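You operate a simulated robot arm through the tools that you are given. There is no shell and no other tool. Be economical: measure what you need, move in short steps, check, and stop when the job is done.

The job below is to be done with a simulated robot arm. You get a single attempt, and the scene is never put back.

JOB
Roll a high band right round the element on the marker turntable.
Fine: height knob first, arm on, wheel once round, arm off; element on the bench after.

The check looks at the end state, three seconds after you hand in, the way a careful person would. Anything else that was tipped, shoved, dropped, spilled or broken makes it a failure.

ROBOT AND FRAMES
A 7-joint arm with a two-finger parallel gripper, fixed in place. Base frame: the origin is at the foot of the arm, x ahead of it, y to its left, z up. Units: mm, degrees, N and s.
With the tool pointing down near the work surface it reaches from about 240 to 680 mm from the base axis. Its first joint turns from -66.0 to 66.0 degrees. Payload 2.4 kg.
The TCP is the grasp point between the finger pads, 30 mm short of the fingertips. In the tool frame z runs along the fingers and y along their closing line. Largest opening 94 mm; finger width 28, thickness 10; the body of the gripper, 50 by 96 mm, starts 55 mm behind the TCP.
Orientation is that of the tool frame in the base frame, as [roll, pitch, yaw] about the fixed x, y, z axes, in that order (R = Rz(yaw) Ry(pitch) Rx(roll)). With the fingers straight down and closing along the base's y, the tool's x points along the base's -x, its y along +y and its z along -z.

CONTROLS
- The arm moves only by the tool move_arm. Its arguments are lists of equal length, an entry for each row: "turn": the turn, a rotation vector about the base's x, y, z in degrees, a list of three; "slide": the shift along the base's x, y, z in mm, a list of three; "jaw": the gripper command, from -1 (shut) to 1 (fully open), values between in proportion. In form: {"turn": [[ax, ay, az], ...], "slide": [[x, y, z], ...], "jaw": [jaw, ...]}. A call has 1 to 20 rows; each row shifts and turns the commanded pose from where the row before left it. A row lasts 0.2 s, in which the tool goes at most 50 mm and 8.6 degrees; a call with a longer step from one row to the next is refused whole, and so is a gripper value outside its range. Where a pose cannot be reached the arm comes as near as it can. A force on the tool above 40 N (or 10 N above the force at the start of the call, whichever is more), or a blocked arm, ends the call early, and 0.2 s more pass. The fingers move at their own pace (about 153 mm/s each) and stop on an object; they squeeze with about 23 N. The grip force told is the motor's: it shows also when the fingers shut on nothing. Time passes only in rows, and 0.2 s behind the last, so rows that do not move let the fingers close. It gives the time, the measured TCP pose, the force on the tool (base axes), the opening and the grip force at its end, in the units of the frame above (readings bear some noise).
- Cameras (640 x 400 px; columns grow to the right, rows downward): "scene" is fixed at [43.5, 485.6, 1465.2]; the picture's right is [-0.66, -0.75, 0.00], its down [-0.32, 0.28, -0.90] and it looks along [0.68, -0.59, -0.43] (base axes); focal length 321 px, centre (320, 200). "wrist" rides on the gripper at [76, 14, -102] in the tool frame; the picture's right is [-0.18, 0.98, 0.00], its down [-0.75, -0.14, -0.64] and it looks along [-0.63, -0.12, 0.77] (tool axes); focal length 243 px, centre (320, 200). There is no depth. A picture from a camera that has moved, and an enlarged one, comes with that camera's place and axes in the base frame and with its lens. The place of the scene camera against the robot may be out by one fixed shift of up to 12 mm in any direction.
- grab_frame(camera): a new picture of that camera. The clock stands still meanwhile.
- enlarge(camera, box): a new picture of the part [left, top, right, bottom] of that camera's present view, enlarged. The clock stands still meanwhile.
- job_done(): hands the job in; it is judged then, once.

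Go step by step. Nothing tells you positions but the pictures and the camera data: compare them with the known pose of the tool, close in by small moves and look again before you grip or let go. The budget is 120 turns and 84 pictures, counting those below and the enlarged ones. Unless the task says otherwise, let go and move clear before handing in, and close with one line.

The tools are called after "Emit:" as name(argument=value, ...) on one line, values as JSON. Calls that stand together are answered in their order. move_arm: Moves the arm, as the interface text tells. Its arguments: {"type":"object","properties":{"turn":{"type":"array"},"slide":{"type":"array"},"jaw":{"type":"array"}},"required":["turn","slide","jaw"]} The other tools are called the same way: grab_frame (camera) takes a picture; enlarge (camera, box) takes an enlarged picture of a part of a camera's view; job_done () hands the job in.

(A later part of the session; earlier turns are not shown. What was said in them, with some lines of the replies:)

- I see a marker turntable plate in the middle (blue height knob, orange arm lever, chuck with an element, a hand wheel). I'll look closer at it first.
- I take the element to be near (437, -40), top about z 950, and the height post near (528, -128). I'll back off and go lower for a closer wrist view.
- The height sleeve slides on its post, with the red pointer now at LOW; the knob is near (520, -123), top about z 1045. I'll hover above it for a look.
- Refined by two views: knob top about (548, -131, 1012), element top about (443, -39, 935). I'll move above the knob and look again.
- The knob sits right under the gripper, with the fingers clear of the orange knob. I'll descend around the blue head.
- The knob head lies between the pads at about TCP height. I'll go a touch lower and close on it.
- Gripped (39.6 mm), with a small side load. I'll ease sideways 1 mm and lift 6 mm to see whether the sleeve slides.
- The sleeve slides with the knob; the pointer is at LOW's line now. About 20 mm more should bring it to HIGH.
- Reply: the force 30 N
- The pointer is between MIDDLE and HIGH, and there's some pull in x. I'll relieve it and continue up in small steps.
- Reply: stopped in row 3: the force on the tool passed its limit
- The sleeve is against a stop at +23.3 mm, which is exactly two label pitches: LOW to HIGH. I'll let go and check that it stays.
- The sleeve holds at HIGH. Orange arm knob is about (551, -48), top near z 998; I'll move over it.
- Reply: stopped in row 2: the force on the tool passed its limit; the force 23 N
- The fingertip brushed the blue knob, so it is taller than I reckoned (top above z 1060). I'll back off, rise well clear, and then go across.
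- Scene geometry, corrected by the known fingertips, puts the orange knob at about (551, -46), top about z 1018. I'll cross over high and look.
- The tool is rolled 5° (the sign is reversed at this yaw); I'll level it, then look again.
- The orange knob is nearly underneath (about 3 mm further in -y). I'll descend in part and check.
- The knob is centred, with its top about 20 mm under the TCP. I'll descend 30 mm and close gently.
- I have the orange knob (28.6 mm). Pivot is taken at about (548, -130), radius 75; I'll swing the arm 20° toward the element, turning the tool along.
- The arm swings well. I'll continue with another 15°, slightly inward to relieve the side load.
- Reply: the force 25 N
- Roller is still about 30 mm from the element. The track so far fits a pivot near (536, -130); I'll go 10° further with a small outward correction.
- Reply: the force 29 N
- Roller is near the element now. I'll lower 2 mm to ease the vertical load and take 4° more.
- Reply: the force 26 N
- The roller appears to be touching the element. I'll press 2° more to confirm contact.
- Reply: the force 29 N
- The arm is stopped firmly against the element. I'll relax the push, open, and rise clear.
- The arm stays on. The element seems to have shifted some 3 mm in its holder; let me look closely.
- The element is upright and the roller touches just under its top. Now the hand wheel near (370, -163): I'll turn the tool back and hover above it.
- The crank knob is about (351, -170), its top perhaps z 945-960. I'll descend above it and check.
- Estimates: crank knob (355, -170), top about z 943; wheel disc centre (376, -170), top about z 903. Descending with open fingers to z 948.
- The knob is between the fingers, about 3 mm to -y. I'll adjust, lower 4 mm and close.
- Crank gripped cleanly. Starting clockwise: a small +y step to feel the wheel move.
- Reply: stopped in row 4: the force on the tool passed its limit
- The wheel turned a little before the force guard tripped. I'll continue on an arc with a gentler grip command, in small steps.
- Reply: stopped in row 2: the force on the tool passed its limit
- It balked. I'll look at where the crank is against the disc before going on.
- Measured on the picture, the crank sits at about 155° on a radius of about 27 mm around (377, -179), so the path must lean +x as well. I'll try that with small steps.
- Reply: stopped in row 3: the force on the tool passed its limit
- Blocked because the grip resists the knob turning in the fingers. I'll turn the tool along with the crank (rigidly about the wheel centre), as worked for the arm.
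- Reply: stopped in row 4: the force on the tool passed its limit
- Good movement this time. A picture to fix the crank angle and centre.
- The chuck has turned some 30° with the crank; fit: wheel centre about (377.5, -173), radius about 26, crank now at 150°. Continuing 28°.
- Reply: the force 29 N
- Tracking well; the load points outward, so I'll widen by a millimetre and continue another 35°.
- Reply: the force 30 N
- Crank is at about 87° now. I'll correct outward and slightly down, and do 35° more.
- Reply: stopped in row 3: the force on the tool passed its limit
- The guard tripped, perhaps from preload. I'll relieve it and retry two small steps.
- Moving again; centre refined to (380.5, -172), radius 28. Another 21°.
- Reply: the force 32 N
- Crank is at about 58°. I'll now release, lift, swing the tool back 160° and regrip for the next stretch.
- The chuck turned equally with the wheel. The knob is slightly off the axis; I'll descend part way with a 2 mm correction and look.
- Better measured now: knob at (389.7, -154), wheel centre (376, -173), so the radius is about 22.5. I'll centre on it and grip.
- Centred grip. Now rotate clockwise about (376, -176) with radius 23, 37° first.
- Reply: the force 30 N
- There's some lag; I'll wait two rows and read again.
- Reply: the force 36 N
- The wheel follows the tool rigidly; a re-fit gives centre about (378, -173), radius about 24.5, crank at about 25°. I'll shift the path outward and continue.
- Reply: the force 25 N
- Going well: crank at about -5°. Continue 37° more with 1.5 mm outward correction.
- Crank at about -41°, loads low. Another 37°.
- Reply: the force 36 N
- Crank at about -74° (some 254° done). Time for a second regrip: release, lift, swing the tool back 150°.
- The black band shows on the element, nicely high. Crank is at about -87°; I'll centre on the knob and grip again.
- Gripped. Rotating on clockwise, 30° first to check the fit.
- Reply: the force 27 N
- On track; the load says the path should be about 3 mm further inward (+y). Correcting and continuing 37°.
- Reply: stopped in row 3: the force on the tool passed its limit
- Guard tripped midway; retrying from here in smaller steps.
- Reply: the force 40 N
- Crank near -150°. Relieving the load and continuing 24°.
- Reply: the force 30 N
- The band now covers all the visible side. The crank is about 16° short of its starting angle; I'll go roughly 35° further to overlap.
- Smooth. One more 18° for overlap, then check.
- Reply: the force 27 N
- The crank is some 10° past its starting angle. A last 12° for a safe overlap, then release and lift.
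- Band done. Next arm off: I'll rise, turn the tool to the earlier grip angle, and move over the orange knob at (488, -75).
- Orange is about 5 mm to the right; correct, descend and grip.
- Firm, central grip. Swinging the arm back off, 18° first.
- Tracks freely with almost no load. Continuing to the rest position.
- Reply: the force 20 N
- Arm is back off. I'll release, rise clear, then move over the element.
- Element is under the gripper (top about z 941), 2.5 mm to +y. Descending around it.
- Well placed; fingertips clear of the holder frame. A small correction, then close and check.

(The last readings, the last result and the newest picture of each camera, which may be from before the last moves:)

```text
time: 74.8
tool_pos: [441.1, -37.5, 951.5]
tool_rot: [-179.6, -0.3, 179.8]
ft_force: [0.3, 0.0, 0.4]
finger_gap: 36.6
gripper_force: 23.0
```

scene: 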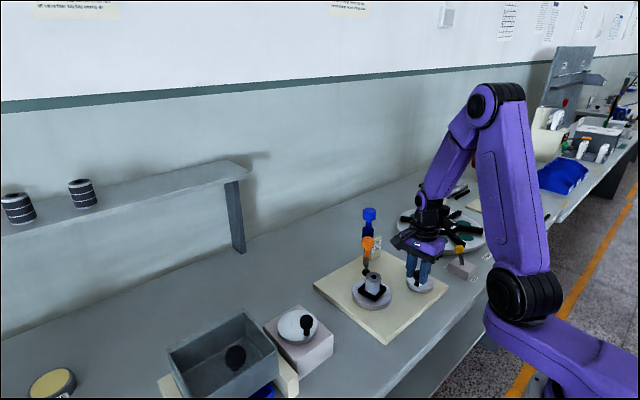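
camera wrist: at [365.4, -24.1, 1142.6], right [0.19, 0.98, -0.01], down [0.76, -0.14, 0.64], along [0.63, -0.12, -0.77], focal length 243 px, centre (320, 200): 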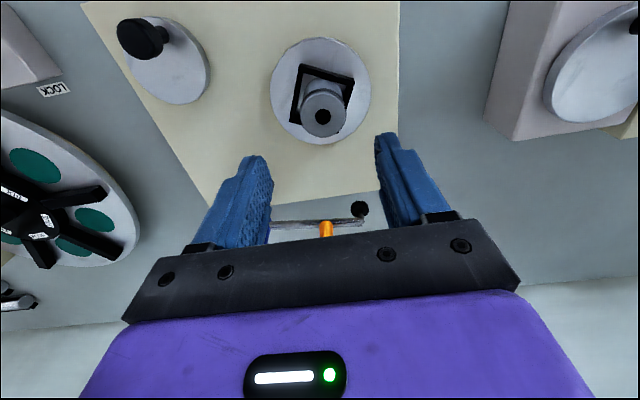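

Element gripped (36.6 mm). Lifting straight up and checking.

Emit:
move_arm(turn=[[0, 0, 0], [0, 0, 0], [0, 0, 0], [0, 0, 0], [0, 0, 0], [0, 0, 0]], slide=[[0, 0, 8], [0, 0, 12], [0, 0, 25], [0, 0, 30], [0, 0, 35], [0, 0, 30]], jaw=[-0.6, -0.6, -0.6, -0.6, -0.6, -0.6])

Emit:
grab_frame(camera="scene")

```text
time: 76.2
tool_pos: [439.8, -38.2, 1092.7]
tool_rot: [-179.7, -0.3, 179.9]
ft_force: [-0.6, 0.5, 0.8]
finger_gap: 36.5
gripper_force: 23.1
```

```text
9 pictures are left
```

scene: 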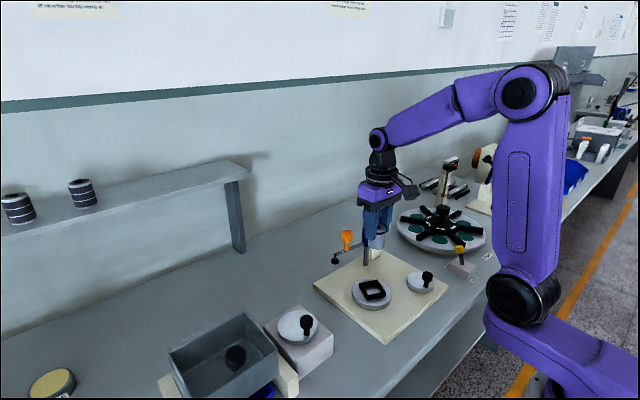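

Element is out of the chuck. Carrying it to bare bench at about (605, 80) and lowering part way.

Emit:
move_arm(turn=[[0, 0, 0], [0, 0, 0], [0, 0, 0], [0, 0, 0], [0, 0, 0], [0, 0, 0], [0, 0, 0], [0, 0, 0], [0, 0, 0], [0, 0, 0], [0, 0, 0], [0, 0, 0]], slide=[[20, 15, 0], [28, 20, 0], [28, 20, 0], [28, 20, 0], [28, 20, 0], [20, 15, 0], [13, 8, 0], [0, 0, 0], [0, 0, -30], [0, 0, -30], [0, 0, -30], [0, 0, -20]], jaw=[-0.6, -0.6, -0.6, -0.6, -0.6, -0.6, -0.6, -0.6, -0.6, -0.6, -0.6, -0.6])

Emit:
enlarge(camera="scene", box=[230, 180, 390, 320])

```text
time: 78.8
tool_pos: [602.7, 78.9, 982.9]
tool_rot: [-179.6, -0.2, 179.8]
ft_force: [0.2, -0.6, -1.8]
finger_gap: 36.6
gripper_force: 23.2
```

```text
2.86 times, centred on (310, 250) of scene
camera zoom: at [43.5, 485.6, 1465.2], right [-0.66, -0.75, 0.0], down [-0.32, 0.28, -0.9], along [0.68, -0.59, -0.43], focal length 916 px, centre (349, 57)
```

zoom: 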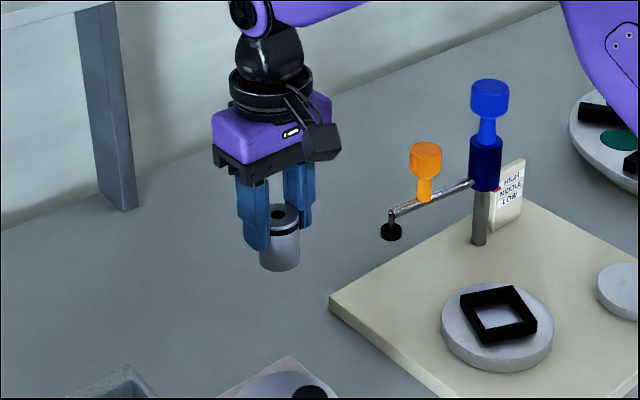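

The spot is clear. Lowering to just above the bench.

Emit:
move_arm(turn=[[0, 0, 0], [0, 0, 0], [0, 0, 0], [0, 0, 0]], slide=[[0, 0, -10], [0, 0, -10], [0, 0, -8], [0, 0, 0]], jaw=[-0.6, -0.6, -0.6, -0.6])

Emit:
move_arm(turn=[[0, 0, 0], [0, 0, 0], [0, 0, 0]], slide=[[0, 0, -2], [0, 0, -2], [0, 0, 0]], jaw=[-0.6, -0.6, -0.6])

Emit:
enlarge(camera="scene", box=[270, 210, 340, 270])

```text
time: 79.8
tool_pos: [605.9, 77.9, 953.4]
tool_rot: [-179.7, -0.3, 179.9]
ft_force: [0.1, -0.7, -0.4]
finger_gap: 36.5
gripper_force: 22.7
```

```text
time: 80.5
tool_pos: [604.9, 78.4, 949.9]
tool_rot: [-179.6, -0.4, 179.9]
ft_force: [-0.2, -0.1, -0.4]
finger_gap: 36.6
gripper_force: 22.7
```

```text
6.67 times, centred on (305, 240) of scene
camera zoom: at [43.5, 485.6, 1465.2], right [-0.66, -0.75, 0.0], down [-0.32, 0.28, -0.9], along [0.68, -0.59, -0.43], focal length 2138 px, centre (420, -67)
```

zoom: 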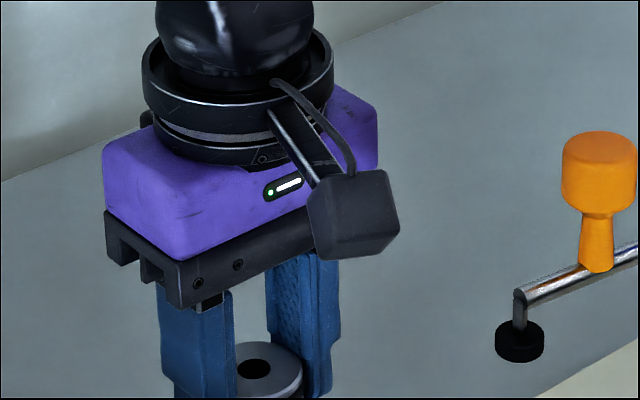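

No contact yet. Lowering in 2 mm steps until the force shows.

Emit:
move_arm(turn=[[0, 0, 0], [0, 0, 0], [0, 0, 0]], slide=[[0, 0, -2], [0, 0, -2], [0, 0, 0]], jaw=[-0.6, -0.6, -0.6])

```text
time: 81.3
tool_pos: [604.1, 79.9, 945.5]
tool_rot: [-179.7, -0.1, 179.9]
ft_force: [-0.5, 0.3, -0.4]
finger_gap: 36.6
gripper_force: 22.6
```

Emit:
move_arm(turn=[[0, 0, 0], [0, 0, 0], [0, 0, 0]], slide=[[0, 0, -2], [0, 0, -1.5], [0, 0, 0]], jaw=[-0.6, -0.6, -0.6])

Emit:
enlarge(camera="scene", box=[270, 230, 340, 290])

```text
time: 82.2
tool_pos: [604.4, 79.9, 942.3]
tool_rot: [-179.8, -0.3, 179.9]
ft_force: [0.1, -0.9, -1.1]
finger_gap: 36.7
gripper_force: 23.2
```

```text
6.67 times, centred on (305, 260) of scene
camera zoom: at [43.5, 485.6, 1465.2], right [-0.66, -0.75, 0.0], down [-0.32, 0.28, -0.9], along [0.68, -0.59, -0.43], focal length 2138 px, centre (420, -200)
```

zoom: 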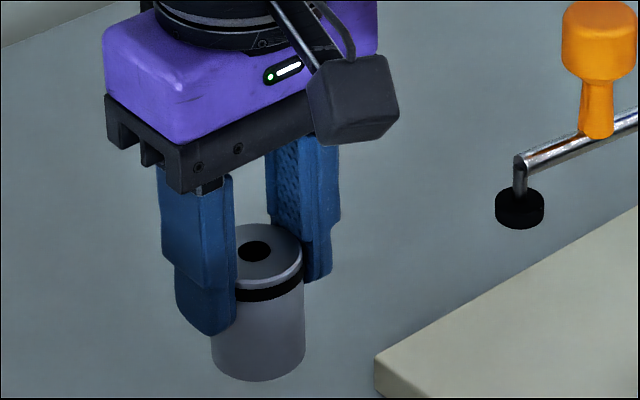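

Still a little above the bench. Continuing down gently.

Emit:
move_arm(turn=[[0, 0, 0], [0, 0, 0], [0, 0, 0]], slide=[[0, 0, -1.5], [0, 0, -1.5], [0, 0, 0]], jaw=[-0.6, -0.6, -0.6])

```text
time: 83.0
tool_pos: [603.7, 78.3, 940.5]
tool_rot: [-179.6, -0.3, 179.9]
ft_force: [-0.6, 0.5, -0.9]
finger_gap: 36.7
gripper_force: 22.7
```

Emit:
move_arm(turn=[[0, 0, 0], [0, 0, 0], [0, 0, 0]], slide=[[0, 0, -1.5], [0, 0, -1.5], [0, 0, 0]], jaw=[-0.6, -0.6, -0.6])

```text
time: 83.8
tool_pos: [606.1, 79.7, 936.7]
tool_rot: [-179.7, -0.3, 179.8]
ft_force: [-1.0, -0.3, 0.1]
finger_gap: 36.5
gripper_force: 22.7
```

Nothing felt yet; continuing.

Emit:
move_arm(turn=[[0, 0, 0], [0, 0, 0], [0, 0, 0]], slide=[[0, 0, -1.5], [0, 0, -1], [0, 0, 0]], jaw=[-0.6, -0.6, -0.6])

```text
time: 84.5
tool_pos: [604.2, 80.4, 933.6]
tool_rot: [-179.6, -0.3, 179.9]
ft_force: [0.3, -0.1, -1.3]
finger_gap: 36.7
gripper_force: 22.7
```

Emit:
enlarge(camera="scene", box=[270, 230, 340, 290])

Emit:
move_arm(turn=[[0, 0, 0], [0, 0, 0], [0, 0, 0]], slide=[[0, 0, -1], [0, 0, -1], [0, 0, 0]], jaw=[-0.6, -0.6, -0.6])

```text
6.67 times, centred on (305, 260) of scene
camera zoom: at [43.5, 485.6, 1465.2], right [-0.66, -0.75, 0.0], down [-0.32, 0.28, -0.9], along [0.68, -0.59, -0.43], focal length 2138 px, centre (420, -200)
```

zoom: 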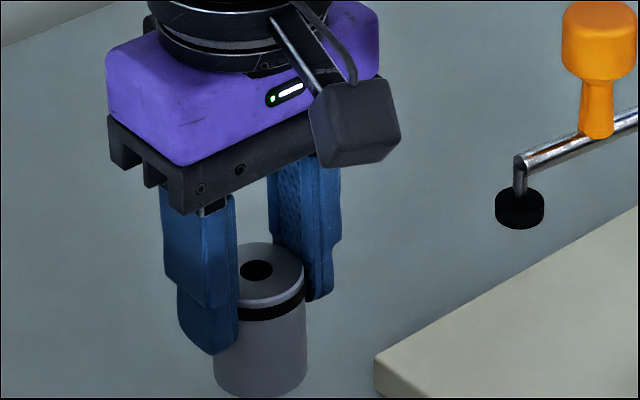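

```text
time: 85.3
tool_pos: [602.5, 79.5, 931.1]
tool_rot: [-179.7, -0.1, 179.9]
ft_force: [-0.7, 0.7, -0.7]
finger_gap: 36.5
gripper_force: 22.7
```

Still hanging free by the force reading; continuing in small steps.

Emit:
move_arm(turn=[[0, 0, 0], [0, 0, 0], [0, 0, 0], [0, 0, 0]], slide=[[0, 0, -1], [0, 0, -1], [0, 0, -1], [0, 0, 0]], jaw=[-0.6, -0.6, -0.6, -0.6])

```text
time: 86.3
tool_pos: [603.9, 78.6, 927.1]
tool_rot: [-179.7, -0.3, 179.9]
ft_force: [-0.5, 0.5, -0.3]
finger_gap: 36.4
gripper_force: 22.5
```

Continuing.

Emit:
move_arm(turn=[[0, 0, 0], [0, 0, 0], [0, 0, 0], [0, 0, 0]], slide=[[0, 0, -1], [0, 0, -1], [0, 0, -1], [0, 0, 0]], jaw=[-0.6, -0.6, -0.6, -0.6])

```text
time: 87.3
tool_pos: [603.9, 79.0, 925.0]
tool_rot: [-179.7, -0.3, 179.9]
ft_force: [0.8, 1.0, -0.2]
finger_gap: 36.4
gripper_force: 23.3
```

Emit:
enlarge(camera="wrist", box=[200, 40, 440, 240])

Emit:
move_arm(turn=[[0, 0, 0], [0, 0, 0], [0, 0, 0]], slide=[[0, 0, -1], [0, 0, -1], [0, 0, 0]], jaw=[-0.6, -0.6, -0.6])

```text
2.00 times, centred on (320, 140) of wrist
camera zoom: at [528.7, 94.3, 1028.3], right [0.19, 0.98, -0.01], down [0.76, -0.14, 0.64], along [0.63, -0.12, -0.77], focal length 485 px, centre (320, 320)
```

zoom: 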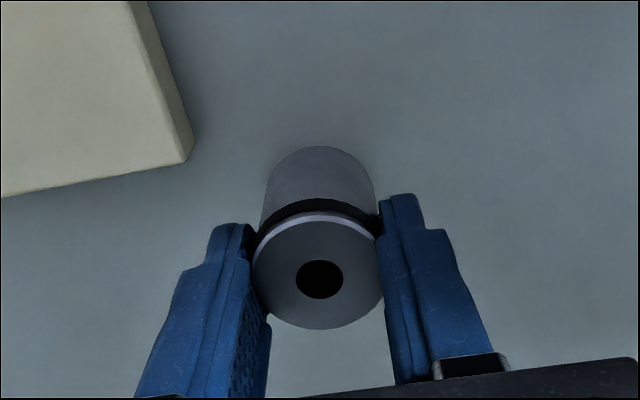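

```text
time: 88.2
tool_pos: [603.7, 79.4, 923.7]
tool_rot: [-179.6, -0.4, 179.8]
ft_force: [0.1, -0.1, -0.7]
finger_gap: 36.5
gripper_force: 23.2
```

A contact shadow is gathering under the element; nearly there. Two more millimetres at a time.

Emit:
move_arm(turn=[[0, 0, 0], [0, 0, 0], [0, 0, 0]], slide=[[0, 0, -1], [0, 0, -1], [0, 0, 0]], jaw=[-0.6, -0.6, -0.6])

```text
time: 89.0
tool_pos: [603.0, 79.6, 923.0]
tool_rot: [-179.7, -0.3, 179.9]
ft_force: [-0.1, 0.3, -1.1]
finger_gap: 36.6
gripper_force: 22.6
```

Emit:
move_arm(turn=[[0, 0, 0], [0, 0, 0], [0, 0, 0]], slide=[[0, 0, -1], [0, 0, -1], [0, 0, 0]], jaw=[-0.6, -0.6, -0.6])

```text
time: 89.8
tool_pos: [604.5, 80.7, 920.8]
tool_rot: [-179.7, -0.4, 179.9]
ft_force: [-0.1, -0.2, -0.4]
finger_gap: 36.4
gripper_force: 23.2
```

Emit:
enlarge(camera="scene", box=[260, 220, 350, 300])

```text
5.00 times, centred on (305, 260) of scene
camera zoom: at [43.5, 485.6, 1465.2], right [-0.66, -0.75, 0.0], down [-0.32, 0.28, -0.9], along [0.68, -0.59, -0.43], focal length 1604 px, centre (395, -100)
```

zoom: 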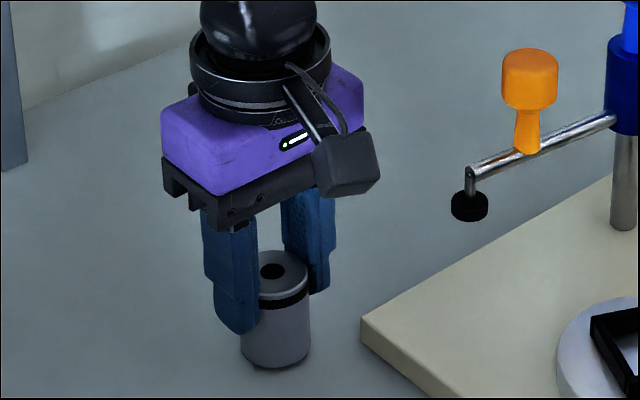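

A faint contact shadow is at its base; close now. Continuing down.

Emit:
move_arm(turn=[[0, 0, 0], [0, 0, 0], [0, 0, 0]], slide=[[0, 0, -1], [0, 0, -1], [0, 0, 0]], jaw=[-0.6, -0.6, -0.6])

```text
time: 90.5
tool_pos: [604.6, 78.5, 917.7]
tool_rot: [-179.8, -0.2, 180.0]
ft_force: [-0.3, 0.9, -0.9]
finger_gap: 36.5
gripper_force: 23.2
```

Emit:
move_arm(turn=[[0, 0, 0], [0, 0, 0], [0, 0, 0]], slide=[[0, 0, -1], [0, 0, -1], [0, 0, 0]], jaw=[-0.6, -0.6, -0.6])

```text
time: 91.3
tool_pos: [605.2, 80.1, 916.7]
tool_rot: [-179.8, -0.1, 179.8]
ft_force: [-4.0, -2.0, 14.9]
finger_gap: 36.6
gripper_force: 23.0
```

Contact felt (15 N up): the element stands on the bench. Easing off, opening and rising straight up.

Emit:
move_arm(turn=[[0, 0, 0], [0, 0, 0], [0, 0, 0], [0, 0, 0], [0, 0, 0], [0, 0, 0], [0, 0, 0], [0, 0, 0]], slide=[[0, 0, 0.8], [0, 0, 0], [0, 0, 0], [0, 0, 0], [0, 0, 20], [0, 0, 30], [0, 0, 40], [0, 0, 40]], jaw=[-0.6, -0.15, 0.1, 0.2, 0.2, 0.2, 0.2, 0.2])

Emit:
grab_frame(camera="scene")

Emit:
grab_frame(camera="wrist")

```text
time: 93.2
tool_pos: [603.9, 79.4, 1046.9]
tool_rot: [-179.6, -0.3, 179.9]
ft_force: [0.3, -0.4, 0.6]
finger_gap: 56.1
gripper_force: 0.0
```

```text
2 pictures are left
```

scene: 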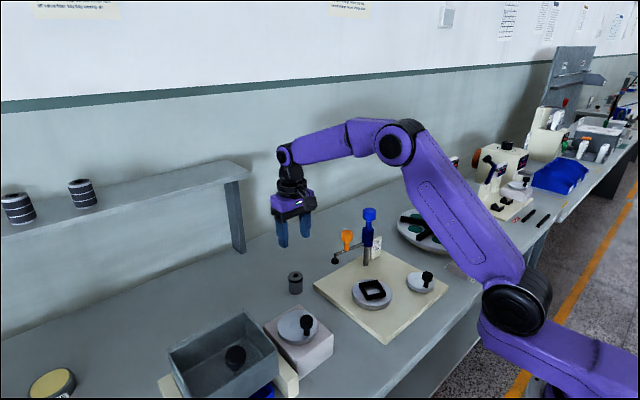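

```text
1 pictures are left
camera wrist: at [527.3, 94.4, 1149.6], right [0.19, 0.98, -0.01], down [0.76, -0.14, 0.64], along [0.63, -0.12, -0.77], focal length 243 px, centre (320, 200)
```

wrist: 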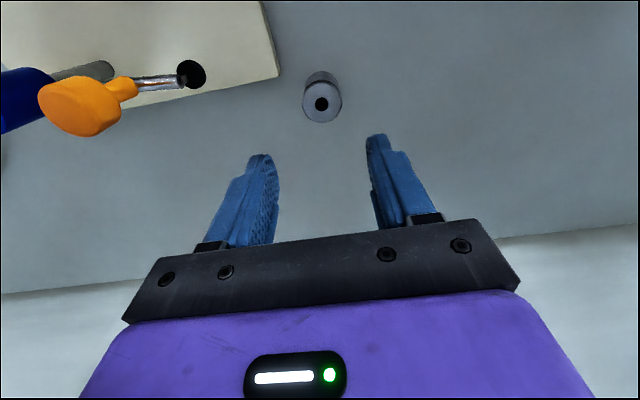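

The element stands upright on bare bench with its high band, the arm is off and the gripper is clear, so I'm handing in.

Emit:
job_done()

```text
The job is handed in.
```

I rolled a high band onto the element with about 370–380° of wheel turn. The arm is back off, and the element stands upright on clear bench. I could only see the band from some sides, so the full circle rests on that overlap. Early on a fingertip brushed the blue height knob, but nothing visibly moved.
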